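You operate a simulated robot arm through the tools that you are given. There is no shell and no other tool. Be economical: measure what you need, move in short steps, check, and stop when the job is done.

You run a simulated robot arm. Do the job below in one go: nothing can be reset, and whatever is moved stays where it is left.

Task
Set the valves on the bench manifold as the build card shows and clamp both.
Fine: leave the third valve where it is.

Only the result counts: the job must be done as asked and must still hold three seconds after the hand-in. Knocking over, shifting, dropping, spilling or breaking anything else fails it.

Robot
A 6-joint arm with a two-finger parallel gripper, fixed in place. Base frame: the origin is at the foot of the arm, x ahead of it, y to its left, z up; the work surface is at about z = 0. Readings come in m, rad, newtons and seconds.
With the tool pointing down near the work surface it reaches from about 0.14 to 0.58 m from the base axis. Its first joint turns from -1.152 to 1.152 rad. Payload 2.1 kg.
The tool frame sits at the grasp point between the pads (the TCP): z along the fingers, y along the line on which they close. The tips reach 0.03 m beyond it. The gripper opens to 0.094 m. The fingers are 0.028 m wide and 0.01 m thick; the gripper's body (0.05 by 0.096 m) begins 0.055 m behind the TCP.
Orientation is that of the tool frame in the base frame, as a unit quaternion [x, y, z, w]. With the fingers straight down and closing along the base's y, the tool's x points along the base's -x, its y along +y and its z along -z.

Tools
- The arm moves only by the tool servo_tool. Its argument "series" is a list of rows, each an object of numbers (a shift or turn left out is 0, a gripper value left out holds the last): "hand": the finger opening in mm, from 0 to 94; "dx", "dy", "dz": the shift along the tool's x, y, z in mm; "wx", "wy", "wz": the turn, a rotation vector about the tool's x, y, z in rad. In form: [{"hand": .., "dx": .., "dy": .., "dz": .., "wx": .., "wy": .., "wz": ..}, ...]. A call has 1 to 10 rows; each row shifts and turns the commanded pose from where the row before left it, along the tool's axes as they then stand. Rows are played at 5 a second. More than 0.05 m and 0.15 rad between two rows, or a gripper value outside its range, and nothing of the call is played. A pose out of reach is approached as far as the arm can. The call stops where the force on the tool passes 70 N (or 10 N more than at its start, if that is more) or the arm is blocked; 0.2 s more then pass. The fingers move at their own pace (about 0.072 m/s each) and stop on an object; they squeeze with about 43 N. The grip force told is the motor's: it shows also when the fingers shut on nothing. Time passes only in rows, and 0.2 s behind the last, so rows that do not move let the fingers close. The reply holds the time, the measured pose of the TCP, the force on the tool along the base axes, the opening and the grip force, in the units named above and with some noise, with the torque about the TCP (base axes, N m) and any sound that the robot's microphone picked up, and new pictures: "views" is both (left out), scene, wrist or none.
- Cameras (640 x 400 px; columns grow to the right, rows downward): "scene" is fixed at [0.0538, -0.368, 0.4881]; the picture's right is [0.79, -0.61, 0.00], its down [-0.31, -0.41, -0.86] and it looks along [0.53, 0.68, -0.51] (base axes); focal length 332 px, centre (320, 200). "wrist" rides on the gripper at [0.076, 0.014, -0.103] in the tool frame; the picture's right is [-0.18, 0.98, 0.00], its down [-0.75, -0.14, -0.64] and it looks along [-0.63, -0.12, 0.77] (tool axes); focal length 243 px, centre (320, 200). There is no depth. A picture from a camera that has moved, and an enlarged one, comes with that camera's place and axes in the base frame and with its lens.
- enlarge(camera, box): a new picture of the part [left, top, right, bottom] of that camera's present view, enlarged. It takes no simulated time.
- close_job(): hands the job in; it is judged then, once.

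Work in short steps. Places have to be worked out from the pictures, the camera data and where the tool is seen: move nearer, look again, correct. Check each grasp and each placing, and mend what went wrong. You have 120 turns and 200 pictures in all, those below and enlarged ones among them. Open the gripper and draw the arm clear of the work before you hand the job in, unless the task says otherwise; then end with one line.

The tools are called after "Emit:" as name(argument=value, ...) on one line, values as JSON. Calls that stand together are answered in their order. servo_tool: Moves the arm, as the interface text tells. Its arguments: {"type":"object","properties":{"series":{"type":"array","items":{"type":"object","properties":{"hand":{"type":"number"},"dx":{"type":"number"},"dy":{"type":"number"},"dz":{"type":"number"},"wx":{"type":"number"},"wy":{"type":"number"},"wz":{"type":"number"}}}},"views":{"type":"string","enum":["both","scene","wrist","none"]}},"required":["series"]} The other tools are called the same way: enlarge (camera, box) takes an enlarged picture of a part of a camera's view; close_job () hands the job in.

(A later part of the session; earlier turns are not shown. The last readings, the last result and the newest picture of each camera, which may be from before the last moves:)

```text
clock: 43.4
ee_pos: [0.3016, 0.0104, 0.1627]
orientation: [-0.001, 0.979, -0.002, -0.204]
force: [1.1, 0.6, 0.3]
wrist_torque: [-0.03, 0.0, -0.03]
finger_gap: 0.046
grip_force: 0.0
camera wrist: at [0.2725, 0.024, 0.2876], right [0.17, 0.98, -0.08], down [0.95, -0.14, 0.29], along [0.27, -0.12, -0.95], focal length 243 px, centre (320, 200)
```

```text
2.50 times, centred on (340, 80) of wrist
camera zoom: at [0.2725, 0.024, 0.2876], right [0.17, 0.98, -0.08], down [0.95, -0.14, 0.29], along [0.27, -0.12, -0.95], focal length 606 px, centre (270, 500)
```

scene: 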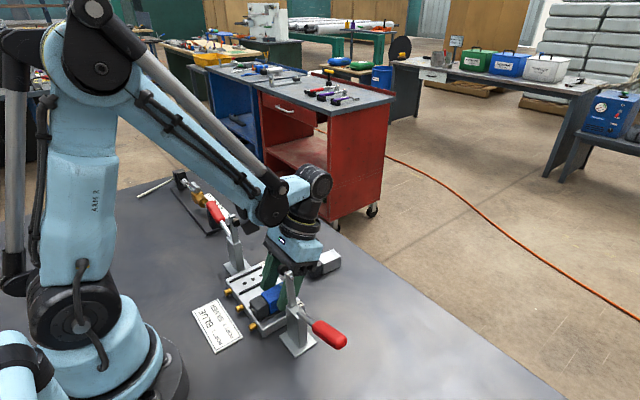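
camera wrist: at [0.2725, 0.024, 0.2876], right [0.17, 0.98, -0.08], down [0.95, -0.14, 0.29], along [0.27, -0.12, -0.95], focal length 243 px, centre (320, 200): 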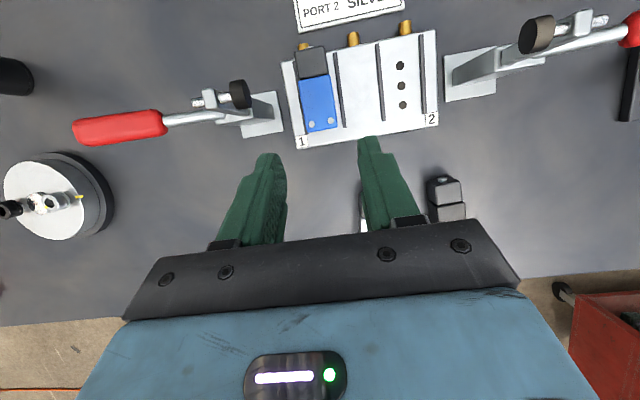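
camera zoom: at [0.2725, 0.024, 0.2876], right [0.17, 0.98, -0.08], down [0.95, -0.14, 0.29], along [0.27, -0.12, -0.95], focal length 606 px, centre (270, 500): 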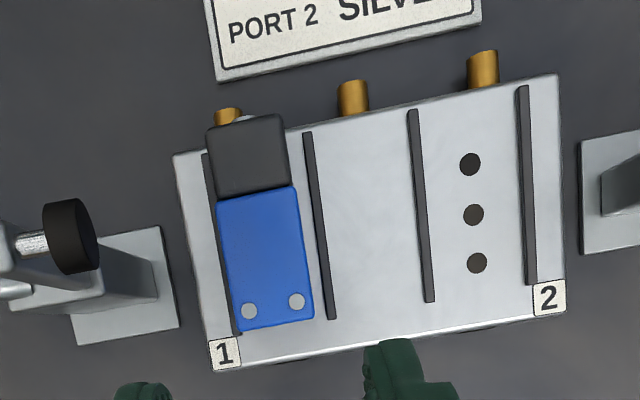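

Blue sits between the port 1 rails, straight. Next I move over the silver valve with the same lean.

Emit:
servo_tool(series=[{"dx": -37.4, "dz": -4.2, "dy": 12.9, "hand": 60}, {"dx": -37.4, "dz": -4.2, "dy": 12.9}, {"dx": -37.4, "dz": -4.2, "dy": 12.9}, {}, {}], views="wrist")

Emit:
enlarge(camera="wrist", box=[240, 60, 440, 210])

```text
clock: 44.6
ee_pos: [0.4109, 0.0484, 0.13]
orientation: [-0.001, 0.979, -0.001, -0.204]
force: [-1.2, 0.2, -0.4]
wrist_torque: [-0.01, -0.02, 0.0]
finger_gap: 0.0602
grip_force: 0.1
camera wrist: at [0.3817, 0.0634, 0.2542], right [0.17, 0.98, -0.08], down [0.95, -0.14, 0.29], along [0.27, -0.12, -0.95], focal length 243 px, centre (320, 200)
```

wrist: 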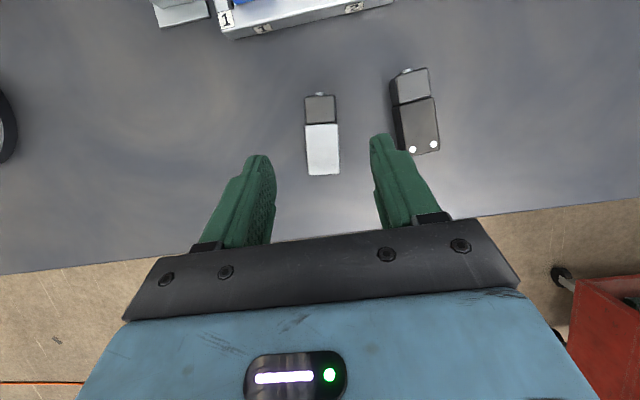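

```text
2.67 times, centred on (340, 135) of wrist
camera zoom: at [0.3817, 0.0634, 0.2542], right [0.17, 0.98, -0.08], down [0.95, -0.14, 0.29], along [0.27, -0.12, -0.95], focal length 647 px, centre (267, 373)
```

zoom: 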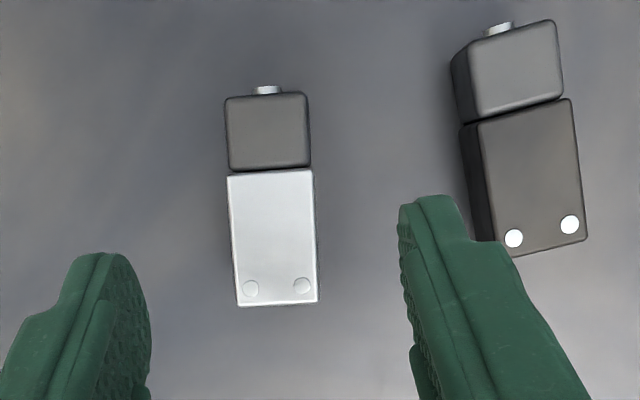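

Silver's body centre is at about (0.3996, 0.0465), yawed about −6°; the pads will square it up. I descend to TCP (0.4085, 0.0465, 0.042) and close.

Emit:
servo_tool(series=[{"dx": -11, "dz": 27, "dy": -1.9}, {"dx": -11, "dz": 27}, {"dx": -10.7, "dz": 27.7}, {}, {}, {"hand": 20}, {}, {}, {}], views="wrist")

Emit:
enlarge(camera="wrist", box=[240, 60, 440, 220])

```text
clock: 46.6
ee_pos: [0.4073, 0.0473, 0.0414]
orientation: [-0.001, 0.979, -0.001, -0.203]
force: [-0.3, -0.5, -0.3]
wrist_torque: [0.0, 0.01, -0.02]
finger_gap: 0.0292
grip_force: 42.9
camera wrist: at [0.3789, 0.0613, 0.1657], right [0.17, 0.98, -0.08], down [0.95, -0.14, 0.29], along [0.27, -0.12, -0.95], focal length 243 px, centre (320, 200)
```

wrist: 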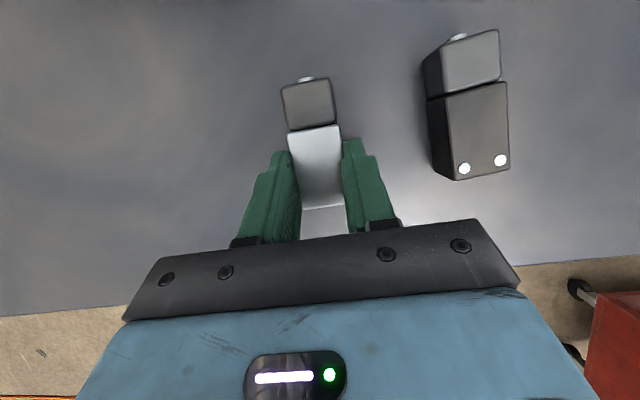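

```text
2.50 times, centred on (340, 140) of wrist
camera zoom: at [0.3789, 0.0613, 0.1657], right [0.17, 0.98, -0.08], down [0.95, -0.14, 0.29], along [0.27, -0.12, -0.95], focal length 606 px, centre (270, 350)
```

zoom: 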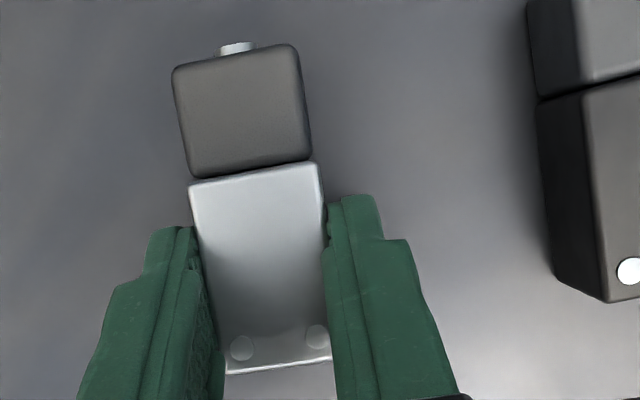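

Silver is held in the same relative position as blue was. I lift and move to the staging pose for port 2.

Emit:
servo_tool(series=[{"dx": 18.3, "dz": -42.2}, {"dx": 18.3, "dz": -42.2}, {"dx": 18.3, "dz": -42.2}, {"dx": 30.4, "dz": 15, "dy": 13.9}, {"dx": 30.4, "dz": 15, "dy": 13.9}, {"dx": 30.4, "dz": 15, "dy": 13.9}, {}, {}], views="both")

```text
clock: 48.4
ee_pos: [0.304, 0.0887, 0.1747]
orientation: [-0.001, 0.979, -0.001, -0.204]
force: [-0.2, 0.2, -0.9]
wrist_torque: [0.0, -0.03, -0.02]
finger_gap: 0.0291
grip_force: 42.2
camera wrist: at [0.276, 0.103, 0.2991], right [0.17, 0.98, -0.08], down [0.95, -0.14, 0.29], along [0.27, -0.12, -0.95], focal length 243 px, centre (320, 200)
```

scene: 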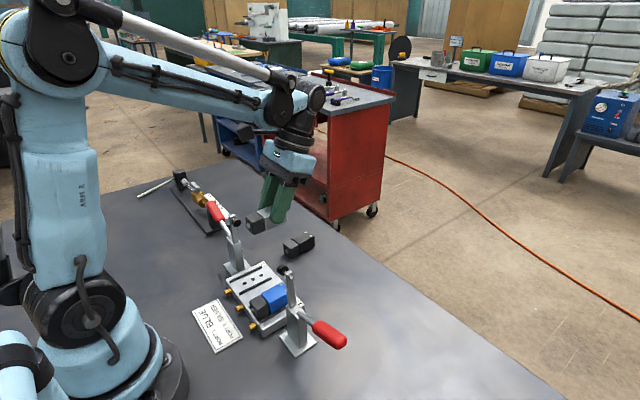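
wrist: 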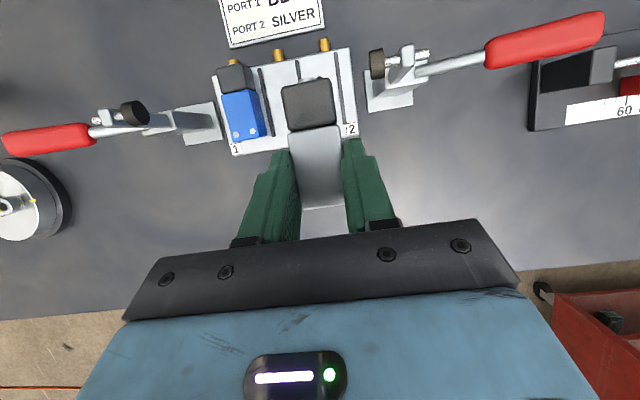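

Everything mirrors port 1. I slide down the axis 85 mm and check.

Emit:
servo_tool(series=[{"dz": 30}, {"dz": 30}, {"dz": 25, "dx": -3.4}, {}, {}], views="wrist")

Emit:
enlarge(camera="wrist", box=[200, 20, 440, 220])

Emit:
enlarge(camera="scene", box=[200, 170, 340, 320])

```text
clock: 49.6
ee_pos: [0.274, 0.0882, 0.0962]
orientation: [-0.001, 0.979, -0.001, -0.204]
force: [-1.1, -0.6, -1.7]
wrist_torque: [0.03, -0.07, 0.03]
finger_gap: 0.0291
grip_force: 43.4
camera wrist: at [0.2453, 0.1021, 0.2202], right [0.17, 0.98, -0.08], down [0.95, -0.14, 0.29], along [0.27, -0.12, -0.95], focal length 243 px, centre (320, 200)
```

wrist: 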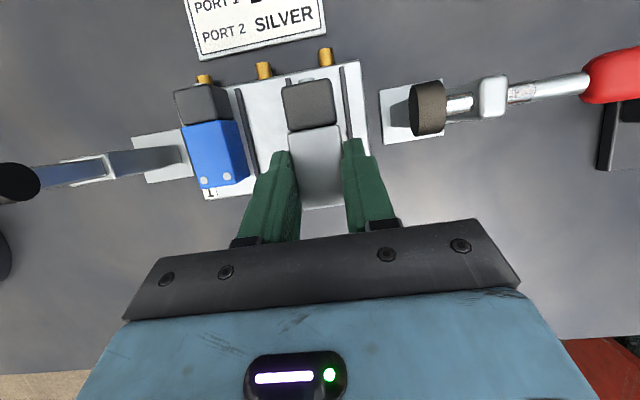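

```text
2.00 times, centred on (320, 120) of wrist
camera zoom: at [0.2453, 0.1021, 0.2202], right [0.17, 0.98, -0.08], down [0.95, -0.14, 0.29], along [0.27, -0.12, -0.95], focal length 485 px, centre (320, 360)
```

zoom: 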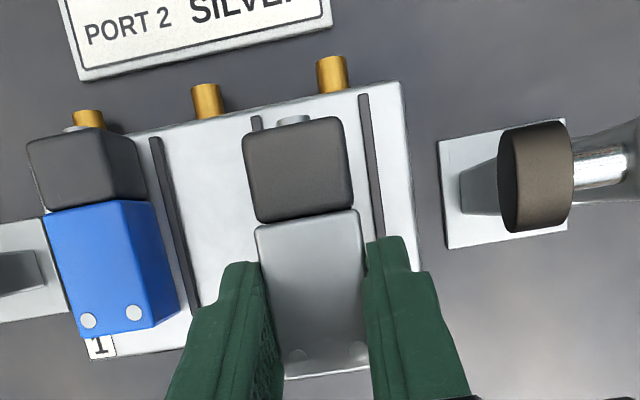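

```text
2.67 times, centred on (270, 245) of scene
camera zoom: at [0.0538, -0.368, 0.4881], right [0.79, -0.61, 0.0], down [-0.31, -0.41, -0.86], along [0.53, 0.68, -0.51], focal length 886 px, centre (453, 80)
```

zoom: 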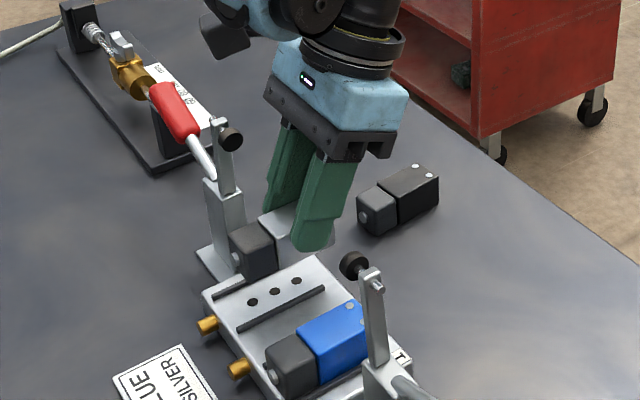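

Good. I go down to about 3 mm above the expected contact height.

Emit:
servo_tool(series=[{"dz": 17, "dx": 1.5, "dy": 0.5}, {"dz": 16.6, "dx": 1.4}, {}, {}], views="wrist")

Emit:
enlarge(camera="scene", box=[210, 190, 310, 320])

Emit:
servo_tool(series=[{"dz": 1.5, "dx": -0.6}, {}, {}], views="none")

```text
clock: 50.6
ee_pos: [0.2587, 0.0883, 0.0657]
orientation: [-0.001, 0.979, -0.001, -0.204]
force: [0.7, -0.1, -0.8]
wrist_torque: [-0.01, -0.05, 0.01]
finger_gap: 0.0292
grip_force: 42.5
camera wrist: at [0.2297, 0.1031, 0.1904], right [0.17, 0.98, -0.08], down [0.95, -0.14, 0.29], along [0.27, -0.12, -0.95], focal length 243 px, centre (320, 200)
```

wrist: 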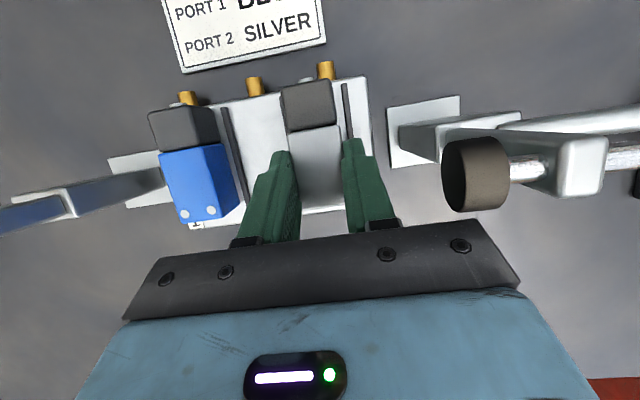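

```text
3.08 times, centred on (260, 255) of scene
camera zoom: at [0.0538, -0.368, 0.4881], right [0.79, -0.61, 0.0], down [-0.31, -0.41, -0.86], along [0.53, 0.68, -0.51], focal length 1022 px, centre (505, 31)
```

zoom: 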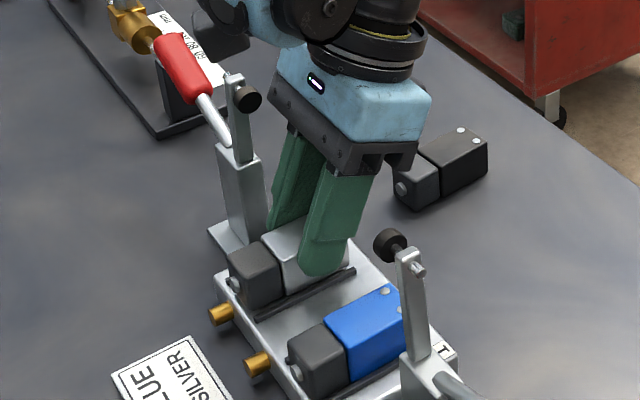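

```text
clock: 51.4
ee_pos: [0.2593, 0.0889, 0.0643]
orientation: [-0.001, 0.979, -0.001, -0.204]
force: [-0.7, 0.3, -0.9]
wrist_torque: [-0.02, -0.03, -0.02]
finger_gap: 0.0293
grip_force: 43.1
```

Emit:
servo_tool(series=[{"dz": 1, "dx": -0.3}, {}, {}], views="none")

Emit:
servo_tool(series=[{"dz": 1, "dx": -0.3}, {}, {}], views="none")

```text
clock: 52.2
ee_pos: [0.2568, 0.0888, 0.0635]
orientation: [-0.001, 0.979, 0.0, -0.203]
force: [0.6, -0.2, -1.9]
wrist_torque: [-0.02, -0.01, -0.01]
finger_gap: 0.0292
grip_force: 43.3
```

```text
clock: 53.0
ee_pos: [0.2583, 0.0893, 0.0635]
orientation: [-0.002, 0.979, -0.001, -0.204]
force: [7.9, -1.6, 30.8]
wrist_torque: [-0.06, 0.26, 0.05]
finger_gap: 0.0292
grip_force: 42.6
```

Contact: silver is seated. I relieve slightly, open, and retract along the axis.

Emit:
servo_tool(series=[{"dz": -0.7, "dx": 0.3}, {}, {"hand": 46}, {}, {}, {}, {"dz": -30}, {"dz": -40}, {"dz": -40}, {}], views="both")

Emit:
enlarge(camera="wrist", box=[180, 0, 420, 160])

Emit:
enlarge(camera="scene", box=[210, 210, 330, 340])

```text
clock: 55.2
ee_pos: [0.3011, 0.0896, 0.1642]
orientation: [-0.001, 0.979, 0.0, -0.204]
force: [-0.2, -0.2, 0.1]
wrist_torque: [-0.01, -0.01, 0.0]
finger_gap: 0.0461
grip_force: 0.1
camera wrist: at [0.2729, 0.1041, 0.2886], right [0.17, 0.98, -0.08], down [0.95, -0.14, 0.29], along [0.27, -0.12, -0.95], focal length 243 px, centre (320, 200)
```

scene: 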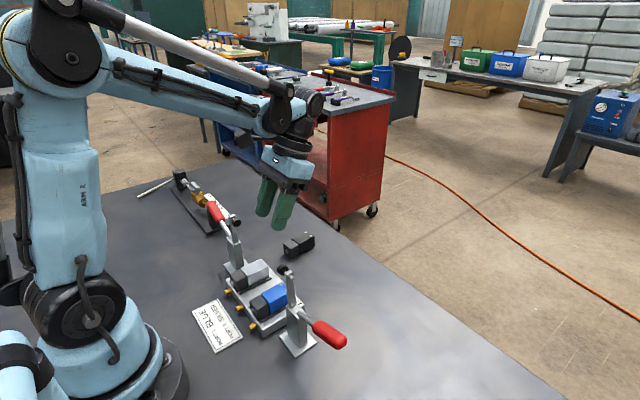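
wrist: 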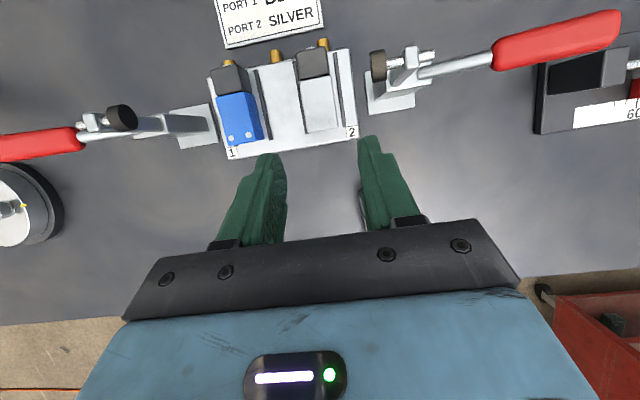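

```text
2.50 times, centred on (300, 80) of wrist
camera zoom: at [0.2729, 0.1041, 0.2886], right [0.17, 0.98, -0.08], down [0.95, -0.14, 0.29], along [0.27, -0.12, -0.95], focal length 606 px, centre (370, 500)
```

zoom: 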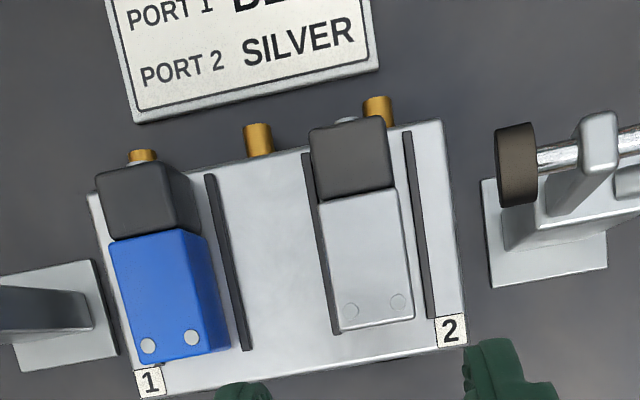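

```text
3.08 times, centred on (270, 275) of scene
camera zoom: at [0.0538, -0.368, 0.4881], right [0.79, -0.61, 0.0], down [-0.31, -0.41, -0.86], along [0.53, 0.68, -0.51], focal length 1022 px, centre (474, -31)
```

zoom: 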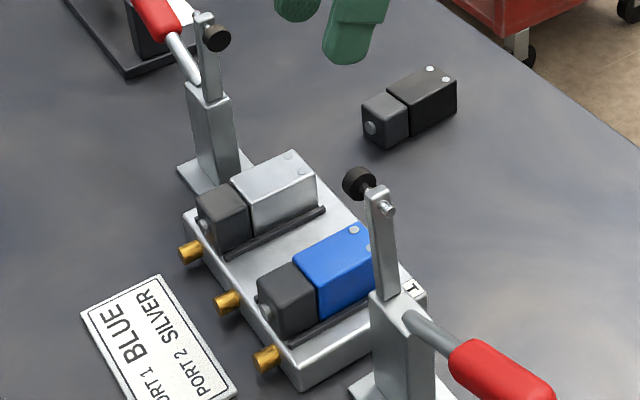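

Both valves are seated straight with their ends lined up with the rails. Now the clamps: I take out the lean, rotate 90°, and go above clamp 1's handle to grip it by its sides.

Emit:
servo_tool(series=[{"dz": -45}, {"dz": -45}, {"wy": -0.137}, {"wy": -0.137}, {"wy": -0.136}, {"wz": 0.1428}, {"wz": 0.1428}, {"wz": 0.1428}, {"wz": 0.1428}, {"wz": 0.1428}], views="none")

Emit:
servo_tool(series=[{"wz": 0.1428}, {"wz": 0.1428}, {"wz": 0.1428}, {"wz": 0.1428}, {"wz": 0.1428}, {"wz": 0.1428}, {}, {}], views="none")

```text
clock: 57.4
ee_pos: [0.3393, 0.0892, 0.2466]
orientation: [0.35, 0.937, -0.002, 0.001]
force: [0.0, 0.9, -0.3]
wrist_torque: [-0.03, -0.02, 0.0]
finger_gap: 0.0462
grip_force: 0.0
```

```text
clock: 59.2
ee_pos: [0.339, 0.0902, 0.2459]
orientation: [0.706, 0.708, -0.001, 0.001]
force: [0.0, -0.7, -0.4]
wrist_torque: [0.02, 0.03, 0.02]
finger_gap: 0.046
grip_force: 0.1
```

The gripper is vertical and closes along x. I move to above clamp 1's handle, (0.2435, −0.135, 0.245), and look.

Emit:
servo_tool(series=[{"dx": -38, "dy": -16}, {"dx": -38, "dy": -16}, {"dx": -38, "dy": -16}, {"dx": -38, "dy": -16}, {"dx": -37, "dy": -16}, {"dx": -36, "dy": -15.5}, {}, {}], views="both")

Emit:
enlarge(camera="scene", box=[260, 250, 360, 370])

Emit:
enlarge(camera="wrist", box=[200, 0, 440, 200])

```text
clock: 61.0
ee_pos: [0.2427, -0.1372, 0.2473]
orientation: [0.706, 0.709, 0.0, 0.0]
force: [-0.6, -0.2, 0.7]
wrist_torque: [-0.02, -0.01, -0.02]
finger_gap: 0.0458
grip_force: 0.0
camera wrist: at [0.2568, -0.0606, 0.3494], right [0.98, -0.18, 0.0], down [-0.14, -0.75, 0.64], along [-0.12, -0.63, -0.77], focal length 243 px, centre (320, 200)
```

scene: 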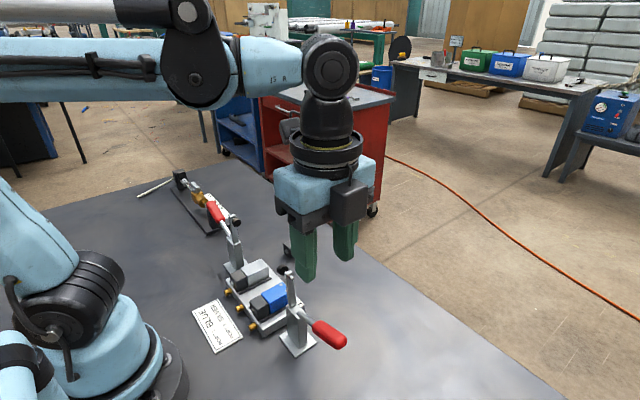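
wrist: 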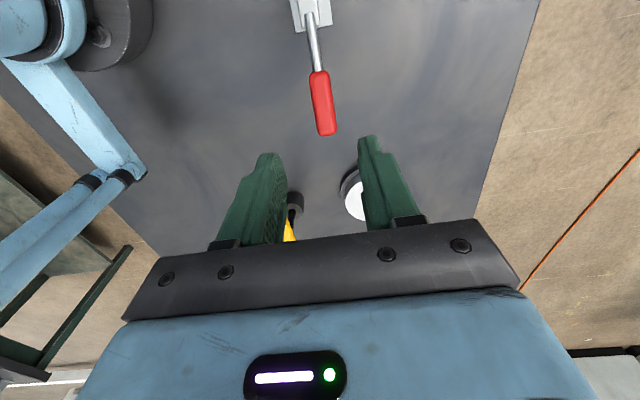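

```text
3.33 times, centred on (310, 310) of scene
camera zoom: at [0.0538, -0.368, 0.4881], right [0.79, -0.61, 0.0], down [-0.31, -0.41, -0.86], along [0.53, 0.68, -0.51], focal length 1107 px, centre (353, -167)
```

zoom: 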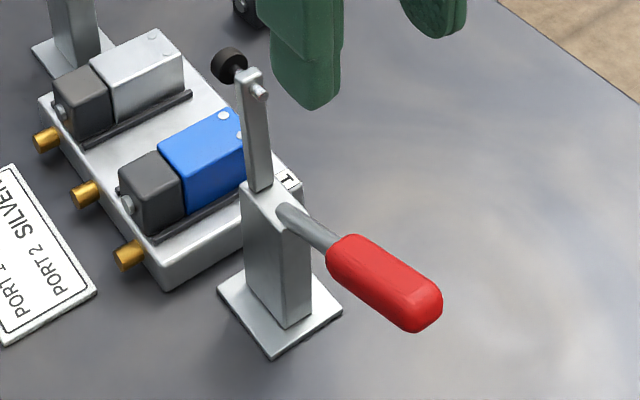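

```text
2.00 times, centred on (320, 100) of wrist
camera zoom: at [0.2568, -0.0606, 0.3494], right [0.98, -0.18, 0.0], down [-0.14, -0.75, 0.64], along [-0.12, -0.63, -0.77], focal length 485 px, centre (320, 400)
```

zoom: 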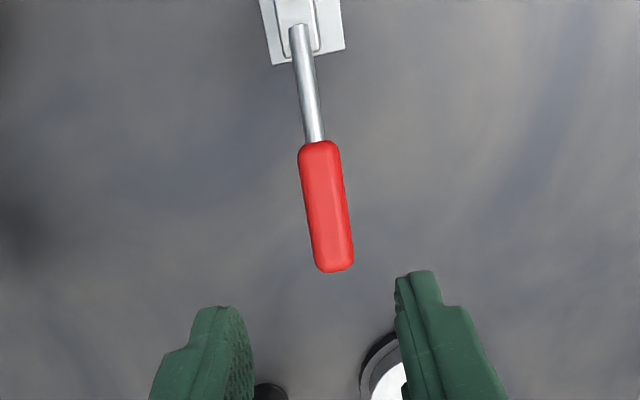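

The handle axis runs from about (0.2435, −0.116, 0.094) to (0.2435, −0.169, 0.108), which fits a pivot near (y −0.049, z 0.078). I descend and grip it about 0.10 m from the pivot.

Emit:
servo_tool(series=[{"dx": -9, "dy": 0.8, "dz": 36}, {"dz": 36}, {"dz": 36}, {"dz": 36}, {}, {}, {"hand": 0}, {}, {}], views="both")

```text
clock: 63.0
ee_pos: [0.2448, -0.1442, 0.1045]
orientation: [0.706, 0.709, 0.002, 0.003]
force: [39.0, 6.9, -7.9]
wrist_torque: [-0.3, 0.37, -0.06]
finger_gap: 0.0251
grip_force: 44.7
camera wrist: at [0.2577, -0.0685, 0.206], right [0.98, -0.18, 0.01], down [-0.14, -0.75, 0.64], along [-0.11, -0.63, -0.77], focal length 243 px, centre (320, 200)
```

scene: 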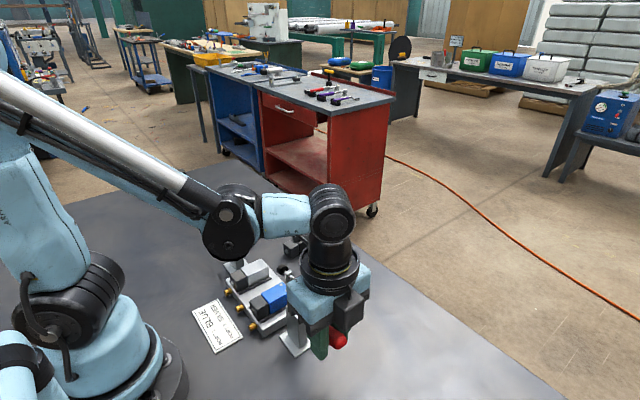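
wrist: 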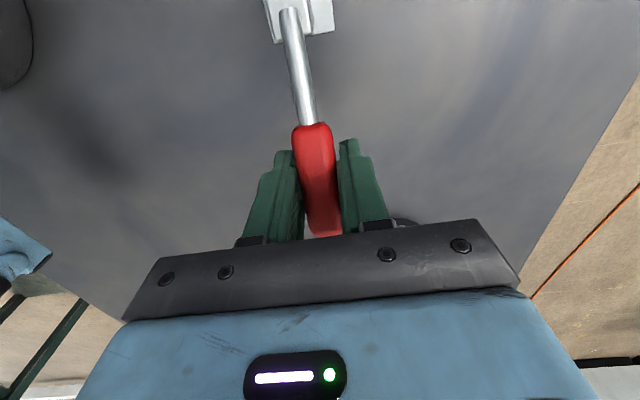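

The x force shows the handle sits slightly to +x of centre, so one finger is bearing on it. I shift 2 mm to +x and let the grip settle.

Emit:
servo_tool(series=[{"dy": 2}, {}, {}], views="none")

```text
clock: 63.8
ee_pos: [0.2451, -0.1452, 0.1038]
orientation: [0.707, 0.708, 0.0, 0.0]
force: [18.4, 3.0, 15.3]
wrist_torque: [1.17, 0.0, -0.14]
finger_gap: 0.0251
grip_force: 44.9
```

Emit:
servo_tool(series=[{"dy": 1.5}, {}, {}], views="none")

```text
clock: 64.6
ee_pos: [0.246, -0.1449, 0.1039]
orientation: [0.707, 0.708, -0.002, -0.002]
force: [-9.8, 9.5, 12.4]
wrist_torque: [0.69, -0.04, -0.21]
finger_gap: 0.0249
grip_force: 45.2
```

Centred now. I begin swinging the handle up along its arc about the pivot, first from 165° to 140°.

Emit:
servo_tool(series=[{"dx": 2.6, "dz": -8.1}, {"dx": 3.3, "dz": -8.0}, {"dx": 4.0, "dz": -7.8}, {"dx": 4.7, "dz": -7.3}, {"dx": 5.3, "dz": -6.9}, {}], views="both")

```text
clock: 66.0
ee_pos: [0.2442, -0.1251, 0.1408]
orientation: [0.706, 0.708, -0.004, -0.003]
force: [-31.8, 8.3, -26.8]
wrist_torque: [-0.89, -0.36, -0.43]
finger_gap: 0.0246
grip_force: 44.5
camera wrist: at [0.2599, -0.049, 0.243], right [0.98, -0.18, -0.01], down [-0.13, -0.75, 0.64], along [-0.12, -0.63, -0.77], focal length 243 px, centre (320, 200)
```

scene: 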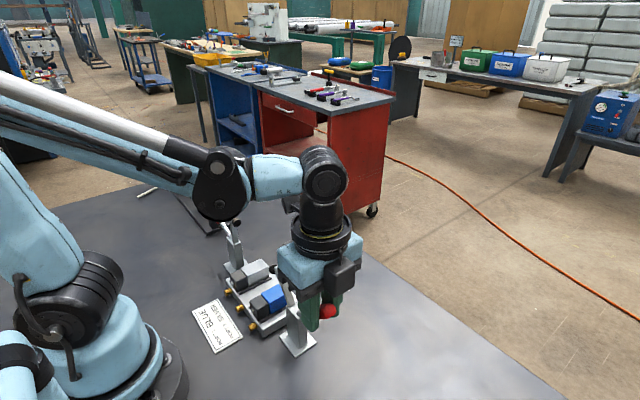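
wrist: 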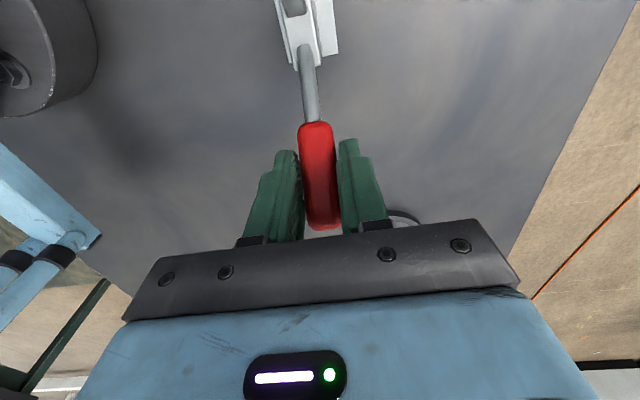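

The handle is following. I trim x by −1 mm and continue the arc from 140° to 115°.

Emit:
servo_tool(series=[{"dy": -1.2}, {"dx": 5.8, "dz": -6.4}, {"dx": 6.4, "dz": -5.8}, {"dx": 6.9, "dz": -5.3}, {"dx": 7.3, "dz": -4.7}, {"dx": 7.8, "dz": -4.0}, {}], views="both")

Emit:
enlarge(camera="scene", box=[220, 200, 380, 360])

```text
clock: 67.6
ee_pos: [0.2461, -0.0902, 0.1674]
orientation: [0.707, 0.708, -0.002, 0.0]
force: [-22.4, -0.6, -34.1]
wrist_torque: [-0.68, -0.24, -0.25]
finger_gap: 0.0245
grip_force: 44.9
camera wrist: at [0.2593, -0.0145, 0.2695], right [0.98, -0.18, 0.0], down [-0.14, -0.75, 0.64], along [-0.12, -0.63, -0.77], focal length 243 px, centre (320, 200)
```

scene: 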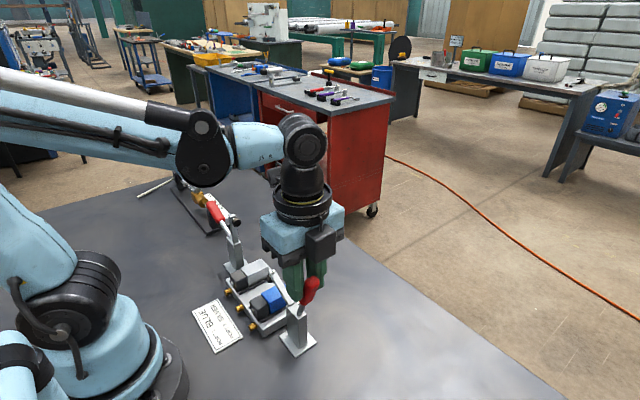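
wrist: 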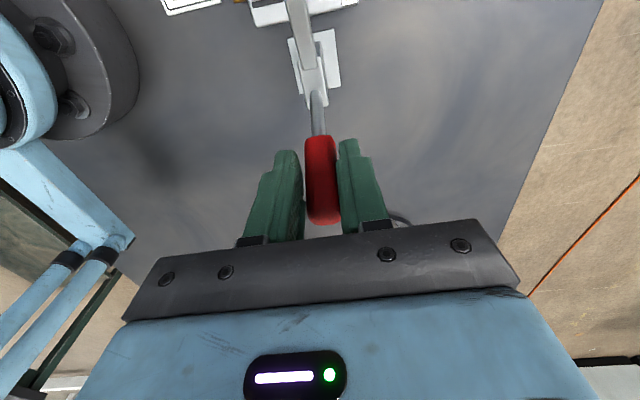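

```text
2.50 times, centred on (300, 280) of scene
camera zoom: at [0.0539, -0.368, 0.4881], right [0.79, -0.61, 0.0], down [-0.31, -0.41, -0.86], along [0.53, 0.68, -0.51], focal length 830 px, centre (370, 0)
```

zoom: 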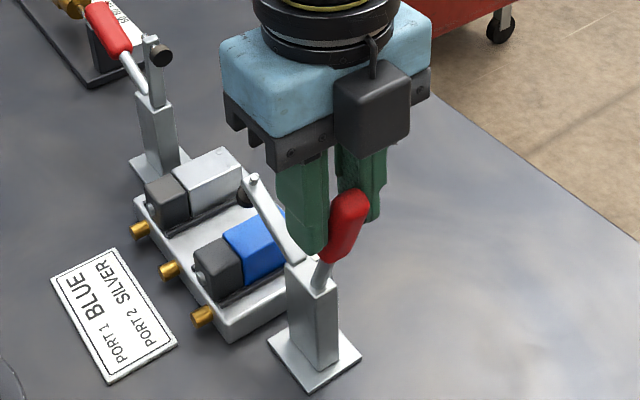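

The bar is swinging down towards blue. I continue from 115° to 95°, easing the radial pull a bit.

Emit:
servo_tool(series=[{"dy": -0.8, "dz": 1}, {"dx": 8, "dz": -2}, {"dx": 8.2, "dz": -1.6}, {"dx": 8.4, "dz": -1}, {"dx": 8.5, "dz": -0.3}, {}], views="both")

Emit:
enlarge(camera="scene", box=[220, 200, 380, 360])

```text
clock: 69.0
ee_pos: [0.2449, -0.0598, 0.1712]
orientation: [0.705, 0.709, -0.003, 0.001]
force: [-17.7, -11.0, 6.2]
wrist_torque: [-1.27, -0.09, -0.17]
finger_gap: 0.0247
grip_force: 45.0
camera wrist: at [0.2591, 0.0179, 0.2737], right [0.98, -0.18, 0.0], down [-0.14, -0.75, 0.65], along [-0.12, -0.64, -0.76], focal length 243 px, centre (320, 200)
```

scene: 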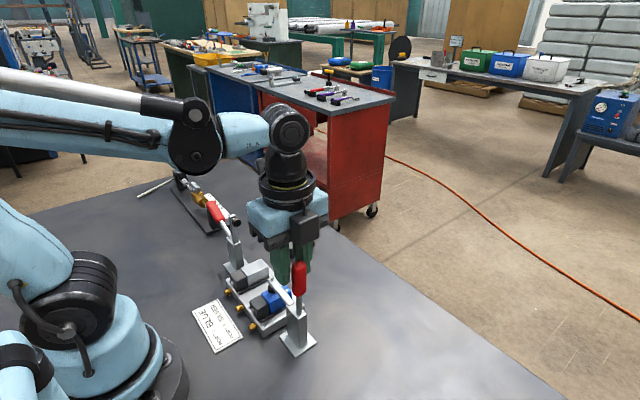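
wrist: 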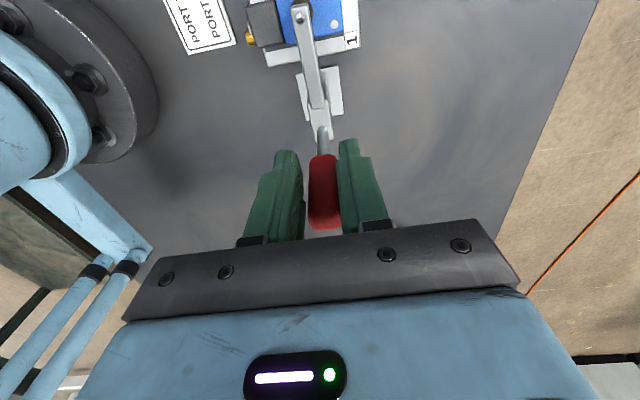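

```text
2.50 times, centred on (300, 280) of scene
camera zoom: at [0.0538, -0.368, 0.4881], right [0.79, -0.61, 0.0], down [-0.31, -0.41, -0.86], along [0.53, 0.68, -0.51], focal length 830 px, centre (370, 0)
```

zoom: 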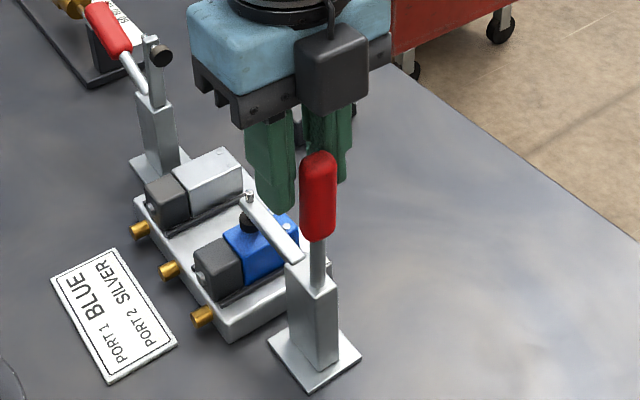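

Nearly there, with the plunger just above the blue body. I continue in small steps, watching force and sound.

Emit:
servo_tool(series=[{"dx": 7}, {"dx": 7, "dz": 0.5}, {}, {}], views="none")

Emit:
enlarge(camera="scene", box=[220, 200, 380, 360])

```text
clock: 70.0
ee_pos: [0.2449, -0.0436, 0.1711]
orientation: [0.706, 0.708, 0.0, -0.001]
force: [-0.6, 0.3, 0.2]
wrist_torque: [0.01, 0.01, 0.03]
finger_gap: 0.0
grip_force: 32.9
```

```text
2.50 times, centred on (300, 280) of scene
camera zoom: at [0.0539, -0.368, 0.4881], right [0.79, -0.61, 0.0], down [-0.31, -0.41, -0.86], along [0.53, 0.68, -0.51], focal length 830 px, centre (370, 0)
```

zoom: 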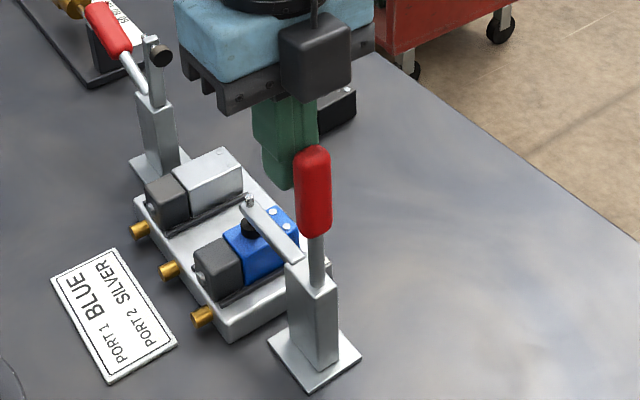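

The handle slipped out of the pads near vertical, so the clamp is not fully closed. I lift over, go to the −y side and push the handle on with closed fingers.

Emit:
servo_tool(series=[{"dz": -35, "hand": 0}, {"dz": -37}, {"dx": -38}, {"dx": -38}, {}, {"dz": 35}, {"dz": 30}, {}], views="both")

```text
clock: 71.8
ee_pos: [0.2445, -0.1199, 0.1769]
orientation: [0.707, 0.707, -0.001, 0.001]
force: [0.0, -0.7, -0.5]
wrist_torque: [0.03, -0.03, -0.02]
finger_gap: 0.0
grip_force: 32.5
camera wrist: at [0.2589, -0.0442, 0.2797], right [0.98, -0.18, 0.0], down [-0.14, -0.75, 0.64], along [-0.12, -0.63, -0.77], focal length 243 px, centre (320, 200)
```

scene: 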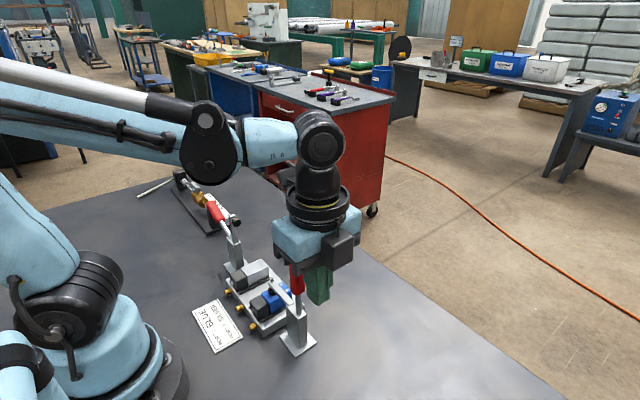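
wrist: 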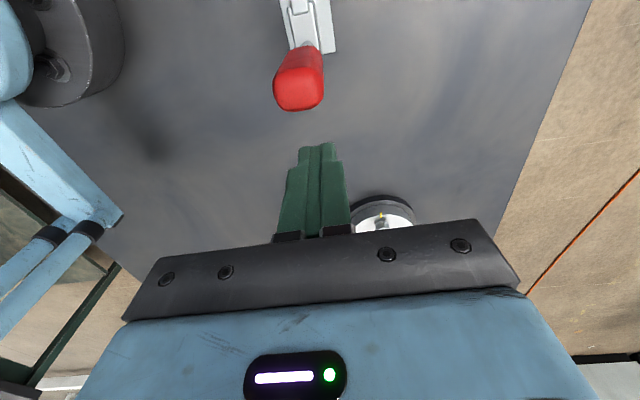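

The fingers are behind the handle and lined up in x. I push +y to contact and on.

Emit:
servo_tool(series=[{"dx": 12}, {"dx": 12}, {"dx": 10}, {"dx": 6}, {}], views="none")

Emit:
enlarge(camera="scene", box=[220, 200, 380, 360])

```text
clock: 72.7
ee_pos: [0.2446, -0.0934, 0.178]
orientation: [0.709, 0.705, -0.014, 0.013]
force: [0.4, -15.6, -0.2]
wrist_torque: [0.03, 0.01, 0.09]
finger_gap: 0.0
grip_force: 32.7
stopped in row 4: the force on the tool passed its limit at 80 N (the readings are from after the stop); the commanded pose is now the measured one
```

```text
2.50 times, centred on (300, 280) of scene
camera zoom: at [0.0538, -0.368, 0.4881], right [0.79, -0.61, 0.0], down [-0.31, -0.41, -0.86], along [0.53, 0.68, -0.51], focal length 830 px, centre (370, 0)
```

zoom: 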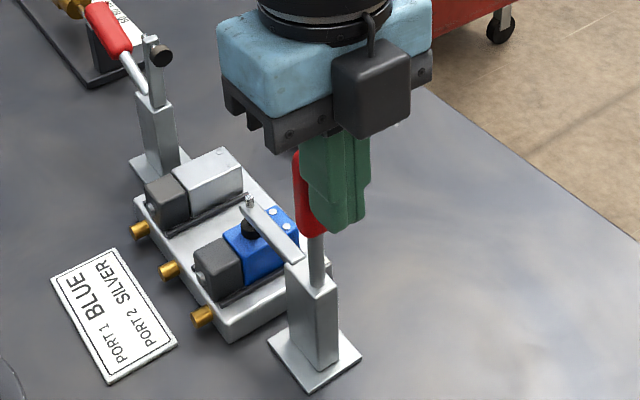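

It resists at about 80 N. I'll look closely to see whether the plunger is already pressing on blue.

Emit:
enlarge(camera="scene", box=[250, 265, 320, 335])

```text
5.71 times, centred on (285, 300) of scene
camera zoom: at [0.0538, -0.368, 0.4881], right [0.79, -0.61, 0.0], down [-0.31, -0.41, -0.86], along [0.53, 0.68, -0.51], focal length 1898 px, centre (520, -371)
```

zoom: 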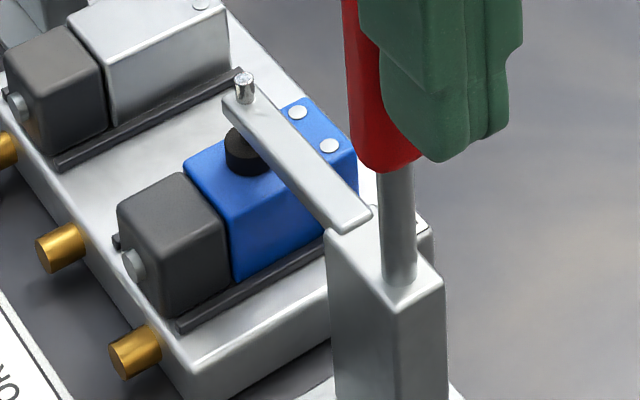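

The plunger sits on blue. The handle's real pivot seems to be at y ≈ −0.068, so it now stands about vertical. I'll push gently in 1.5 mm steps to see whether it goes further or is at its stop.

Emit:
servo_tool(series=[{"dx": 1.5}, {}, {"dx": 1.5}, {}, {"dx": 1.5}, {}, {}], views="none")

Emit:
enlarge(camera="scene", box=[250, 265, 320, 335])

```text
clock: 74.3
ee_pos: [0.2456, -0.0922, 0.1787]
orientation: [0.71, 0.704, -0.019, 0.02]
force: [7.9, -60.1, 7.0]
wrist_torque: [0.23, 0.05, 0.15]
finger_gap: 0.0001
grip_force: 32.9
```

```text
5.71 times, centred on (285, 300) of scene
camera zoom: at [0.0538, -0.3681, 0.488], right [0.79, -0.61, 0.0], down [-0.31, -0.41, -0.86], along [0.53, 0.68, -0.51], focal length 1898 px, centre (520, -371)
```

zoom: 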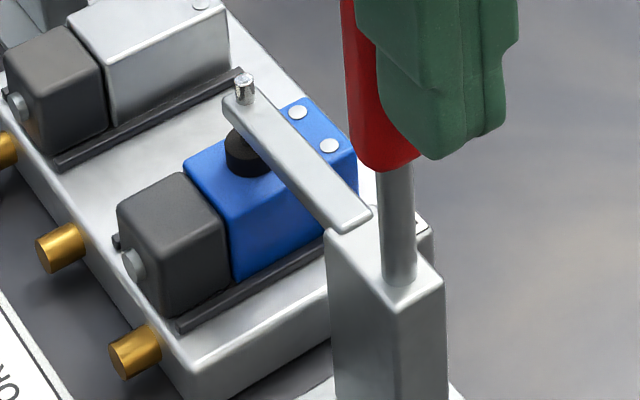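

Pushing with 60 N moves nothing, so the clamp is at its closed stop with the plunger on blue. I back off, rise, and check it stays.

Emit:
servo_tool(series=[{"dx": -10}, {"dx": -20}, {"dz": -35}, {"dz": -35}, {}, {}], views="both")

Emit:
enlarge(camera="scene", box=[240, 245, 330, 355])

```text
clock: 75.7
ee_pos: [0.2441, -0.1152, 0.2489]
orientation: [0.709, 0.705, -0.011, 0.011]
force: [0.3, 0.1, 1.0]
wrist_torque: [0.01, -0.01, -0.01]
finger_gap: 0.0001
grip_force: 32.5
camera wrist: at [0.2591, -0.0362, 0.3491], right [0.98, -0.19, 0.01], down [-0.14, -0.73, 0.67], along [-0.12, -0.66, -0.75], focal length 243 px, centre (320, 200)
```

scene: 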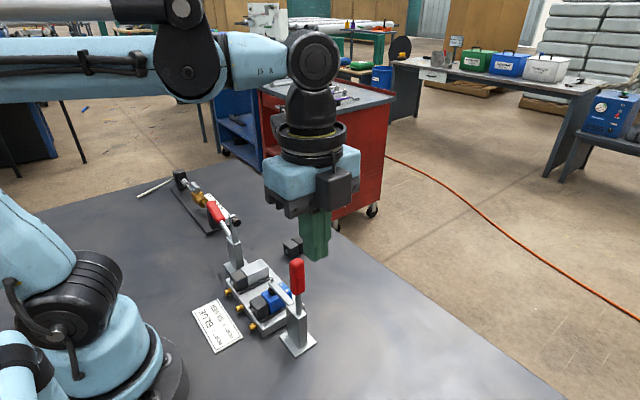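
wrist: 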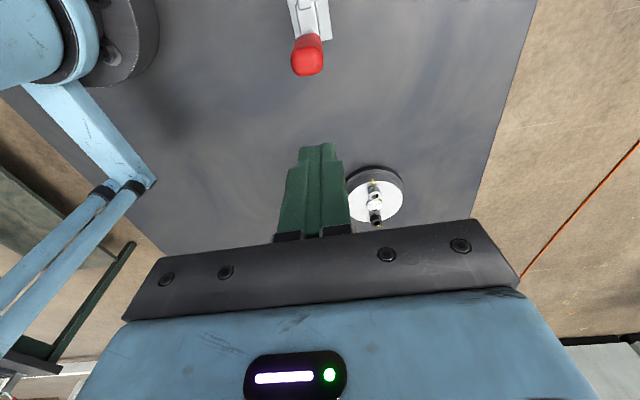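

```text
3.64 times, centred on (285, 300) of scene
camera zoom: at [0.0538, -0.368, 0.4881], right [0.79, -0.61, 0.0], down [-0.31, -0.41, -0.86], along [0.53, 0.68, -0.51], focal length 1208 px, centre (447, -164)
```

zoom: 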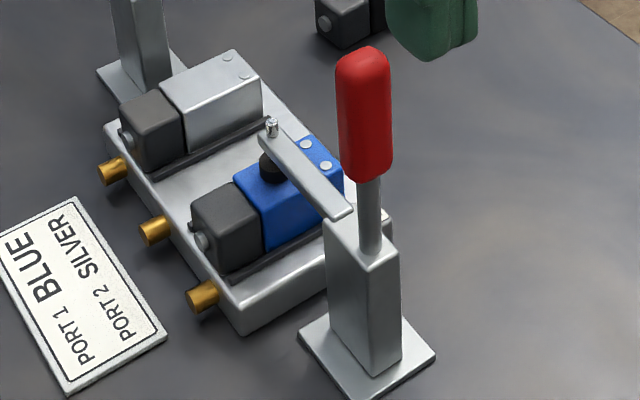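

Clamp 1 is closed and holding. Now clamp 2: I level the tool and travel to above its handle at about (0.2455, 0.24), passing well above clamp 1.

Emit:
servo_tool(series=[{"wy": 0.031, "dz": -20}, {"dx": 44, "hand": 46}, {"dx": 44}, {"dx": 44}, {"dx": 44}, {"dx": 44}, {"dx": 44}, {"dx": 44}, {"dx": 40}, {}], views="both")

Emit:
enlarge(camera="scene", box=[160, 150, 280, 290])

Emit:
enlarge(camera="wrist", box=[200, 0, 440, 200])

```text
clock: 77.9
ee_pos: [0.2473, 0.236, 0.2695]
orientation: [0.709, 0.705, 0.0, 0.001]
force: [-0.5, 0.8, 0.0]
wrist_torque: [0.01, 0.0, -0.03]
finger_gap: 0.0463
grip_force: 0.0
camera wrist: at [0.2616, 0.311, 0.3714], right [0.98, -0.19, 0.0], down [-0.15, -0.75, 0.64], along [-0.12, -0.63, -0.77], focal length 243 px, centre (320, 200)
```

scene: 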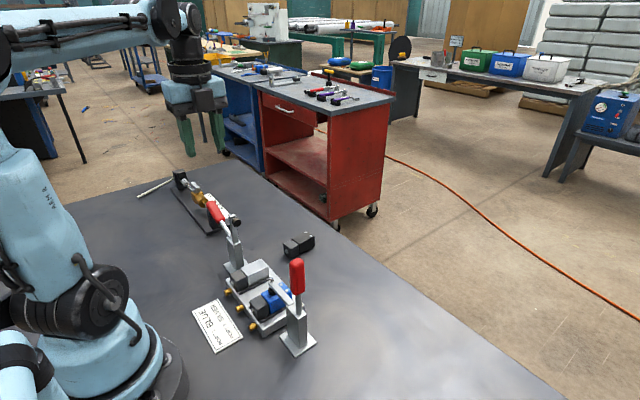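
wrist: 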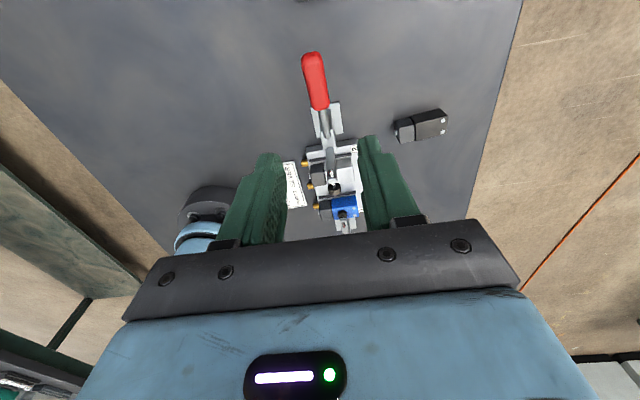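

```text
2.86 times, centred on (220, 220) of scene
camera zoom: at [0.0538, -0.368, 0.4881], right [0.79, -0.61, 0.0], down [-0.31, -0.41, -0.86], along [0.53, 0.68, -0.51], focal length 949 px, centre (606, 143)
```

zoom: 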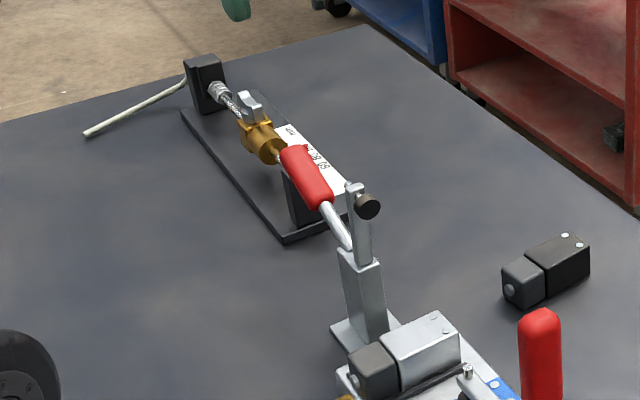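

```text
2.00 times, centred on (320, 100) of wrist
camera zoom: at [0.2616, 0.311, 0.3714], right [0.98, -0.19, 0.0], down [-0.15, -0.75, 0.64], along [-0.12, -0.63, -0.77], focal length 485 px, centre (320, 400)
```

zoom: 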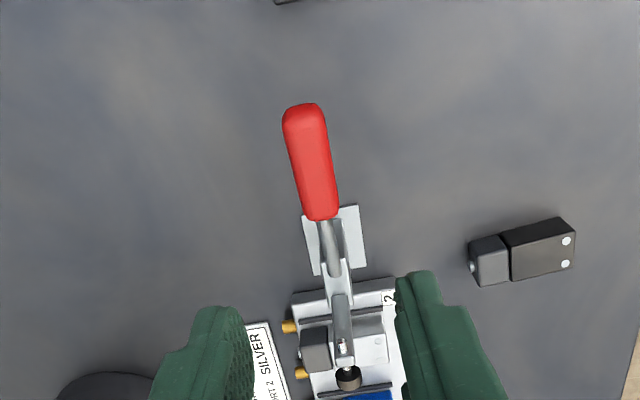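

Handle 2 runs from about y 0.219 (z 0.094) to y 0.271 (z 0.108) at x ≈ 0.246, and the gauge fixture is beyond y 0.31. I descend and grip it at y ≈ 0.246.

Emit:
servo_tool(series=[{"dx": 10, "dy": -0.8, "dz": 40}, {"dz": 42}, {"dz": 42}, {"dz": 41}, {}, {}, {"hand": 0}, {}, {}, {}], views="both")

```text
clock: 80.1
ee_pos: [0.245, 0.2446, 0.1031]
orientation: [0.709, 0.705, -0.002, 0.0]
force: [-23.2, -2.7, -7.1]
wrist_torque: [0.45, -0.15, 0.28]
finger_gap: 0.0251
grip_force: 45.3
camera wrist: at [0.2597, 0.32, 0.2053], right [0.98, -0.19, 0.0], down [-0.14, -0.75, 0.64], along [-0.12, -0.63, -0.76], focal length 243 px, centre (320, 200)
```

scene: 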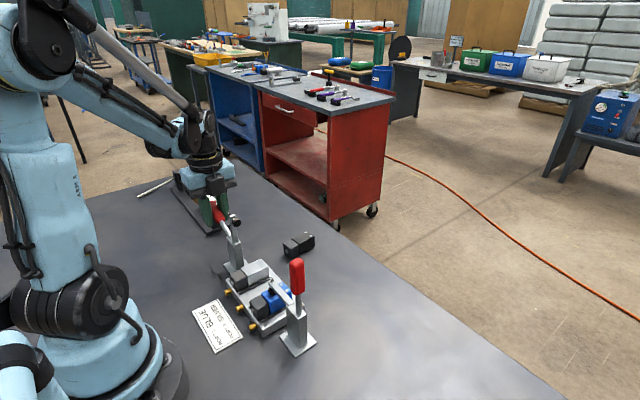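
wrist: 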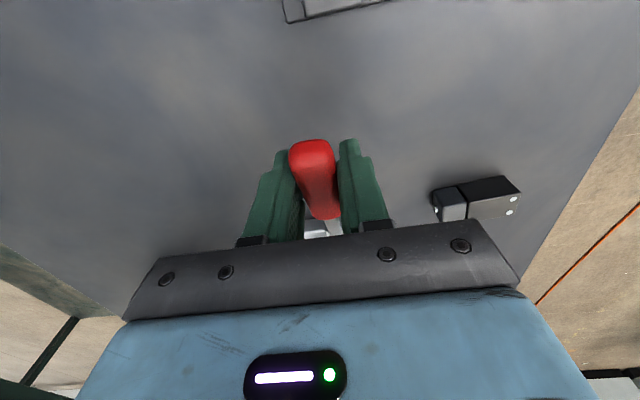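

Gripped. I trim x and swing the handle along its arc about (y 0.170, z 0.078), first half.

Emit:
servo_tool(series=[{"dy": -1.2}, {"dx": -3.2, "dz": -7.8}, {"dx": -3.9, "dz": -7.3}, {"dx": -4.6, "dz": -6.8}, {"dx": -5.3, "dz": -6.3}, {"dx": -5.9, "dz": -5.8}, {"dx": -6.5, "dz": -5.0}, {}], views="both")

```text
clock: 81.9
ee_pos: [0.2439, 0.2156, 0.1427]
orientation: [0.709, 0.705, 0.001, -0.001]
force: [-3.4, 17.6, 3.6]
wrist_torque: [1.1, -0.03, 0.08]
finger_gap: 0.0246
grip_force: 45.7
camera wrist: at [0.2594, 0.29, 0.2452], right [0.98, -0.19, 0.0], down [-0.14, -0.75, 0.64], along [-0.12, -0.63, -0.77], focal length 243 px, centre (320, 200)
```

scene: 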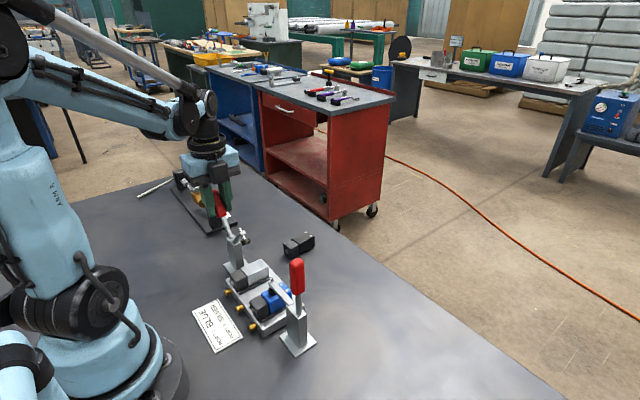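
wrist: 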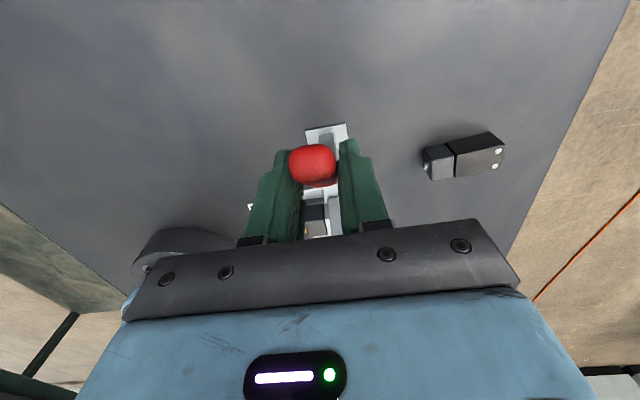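

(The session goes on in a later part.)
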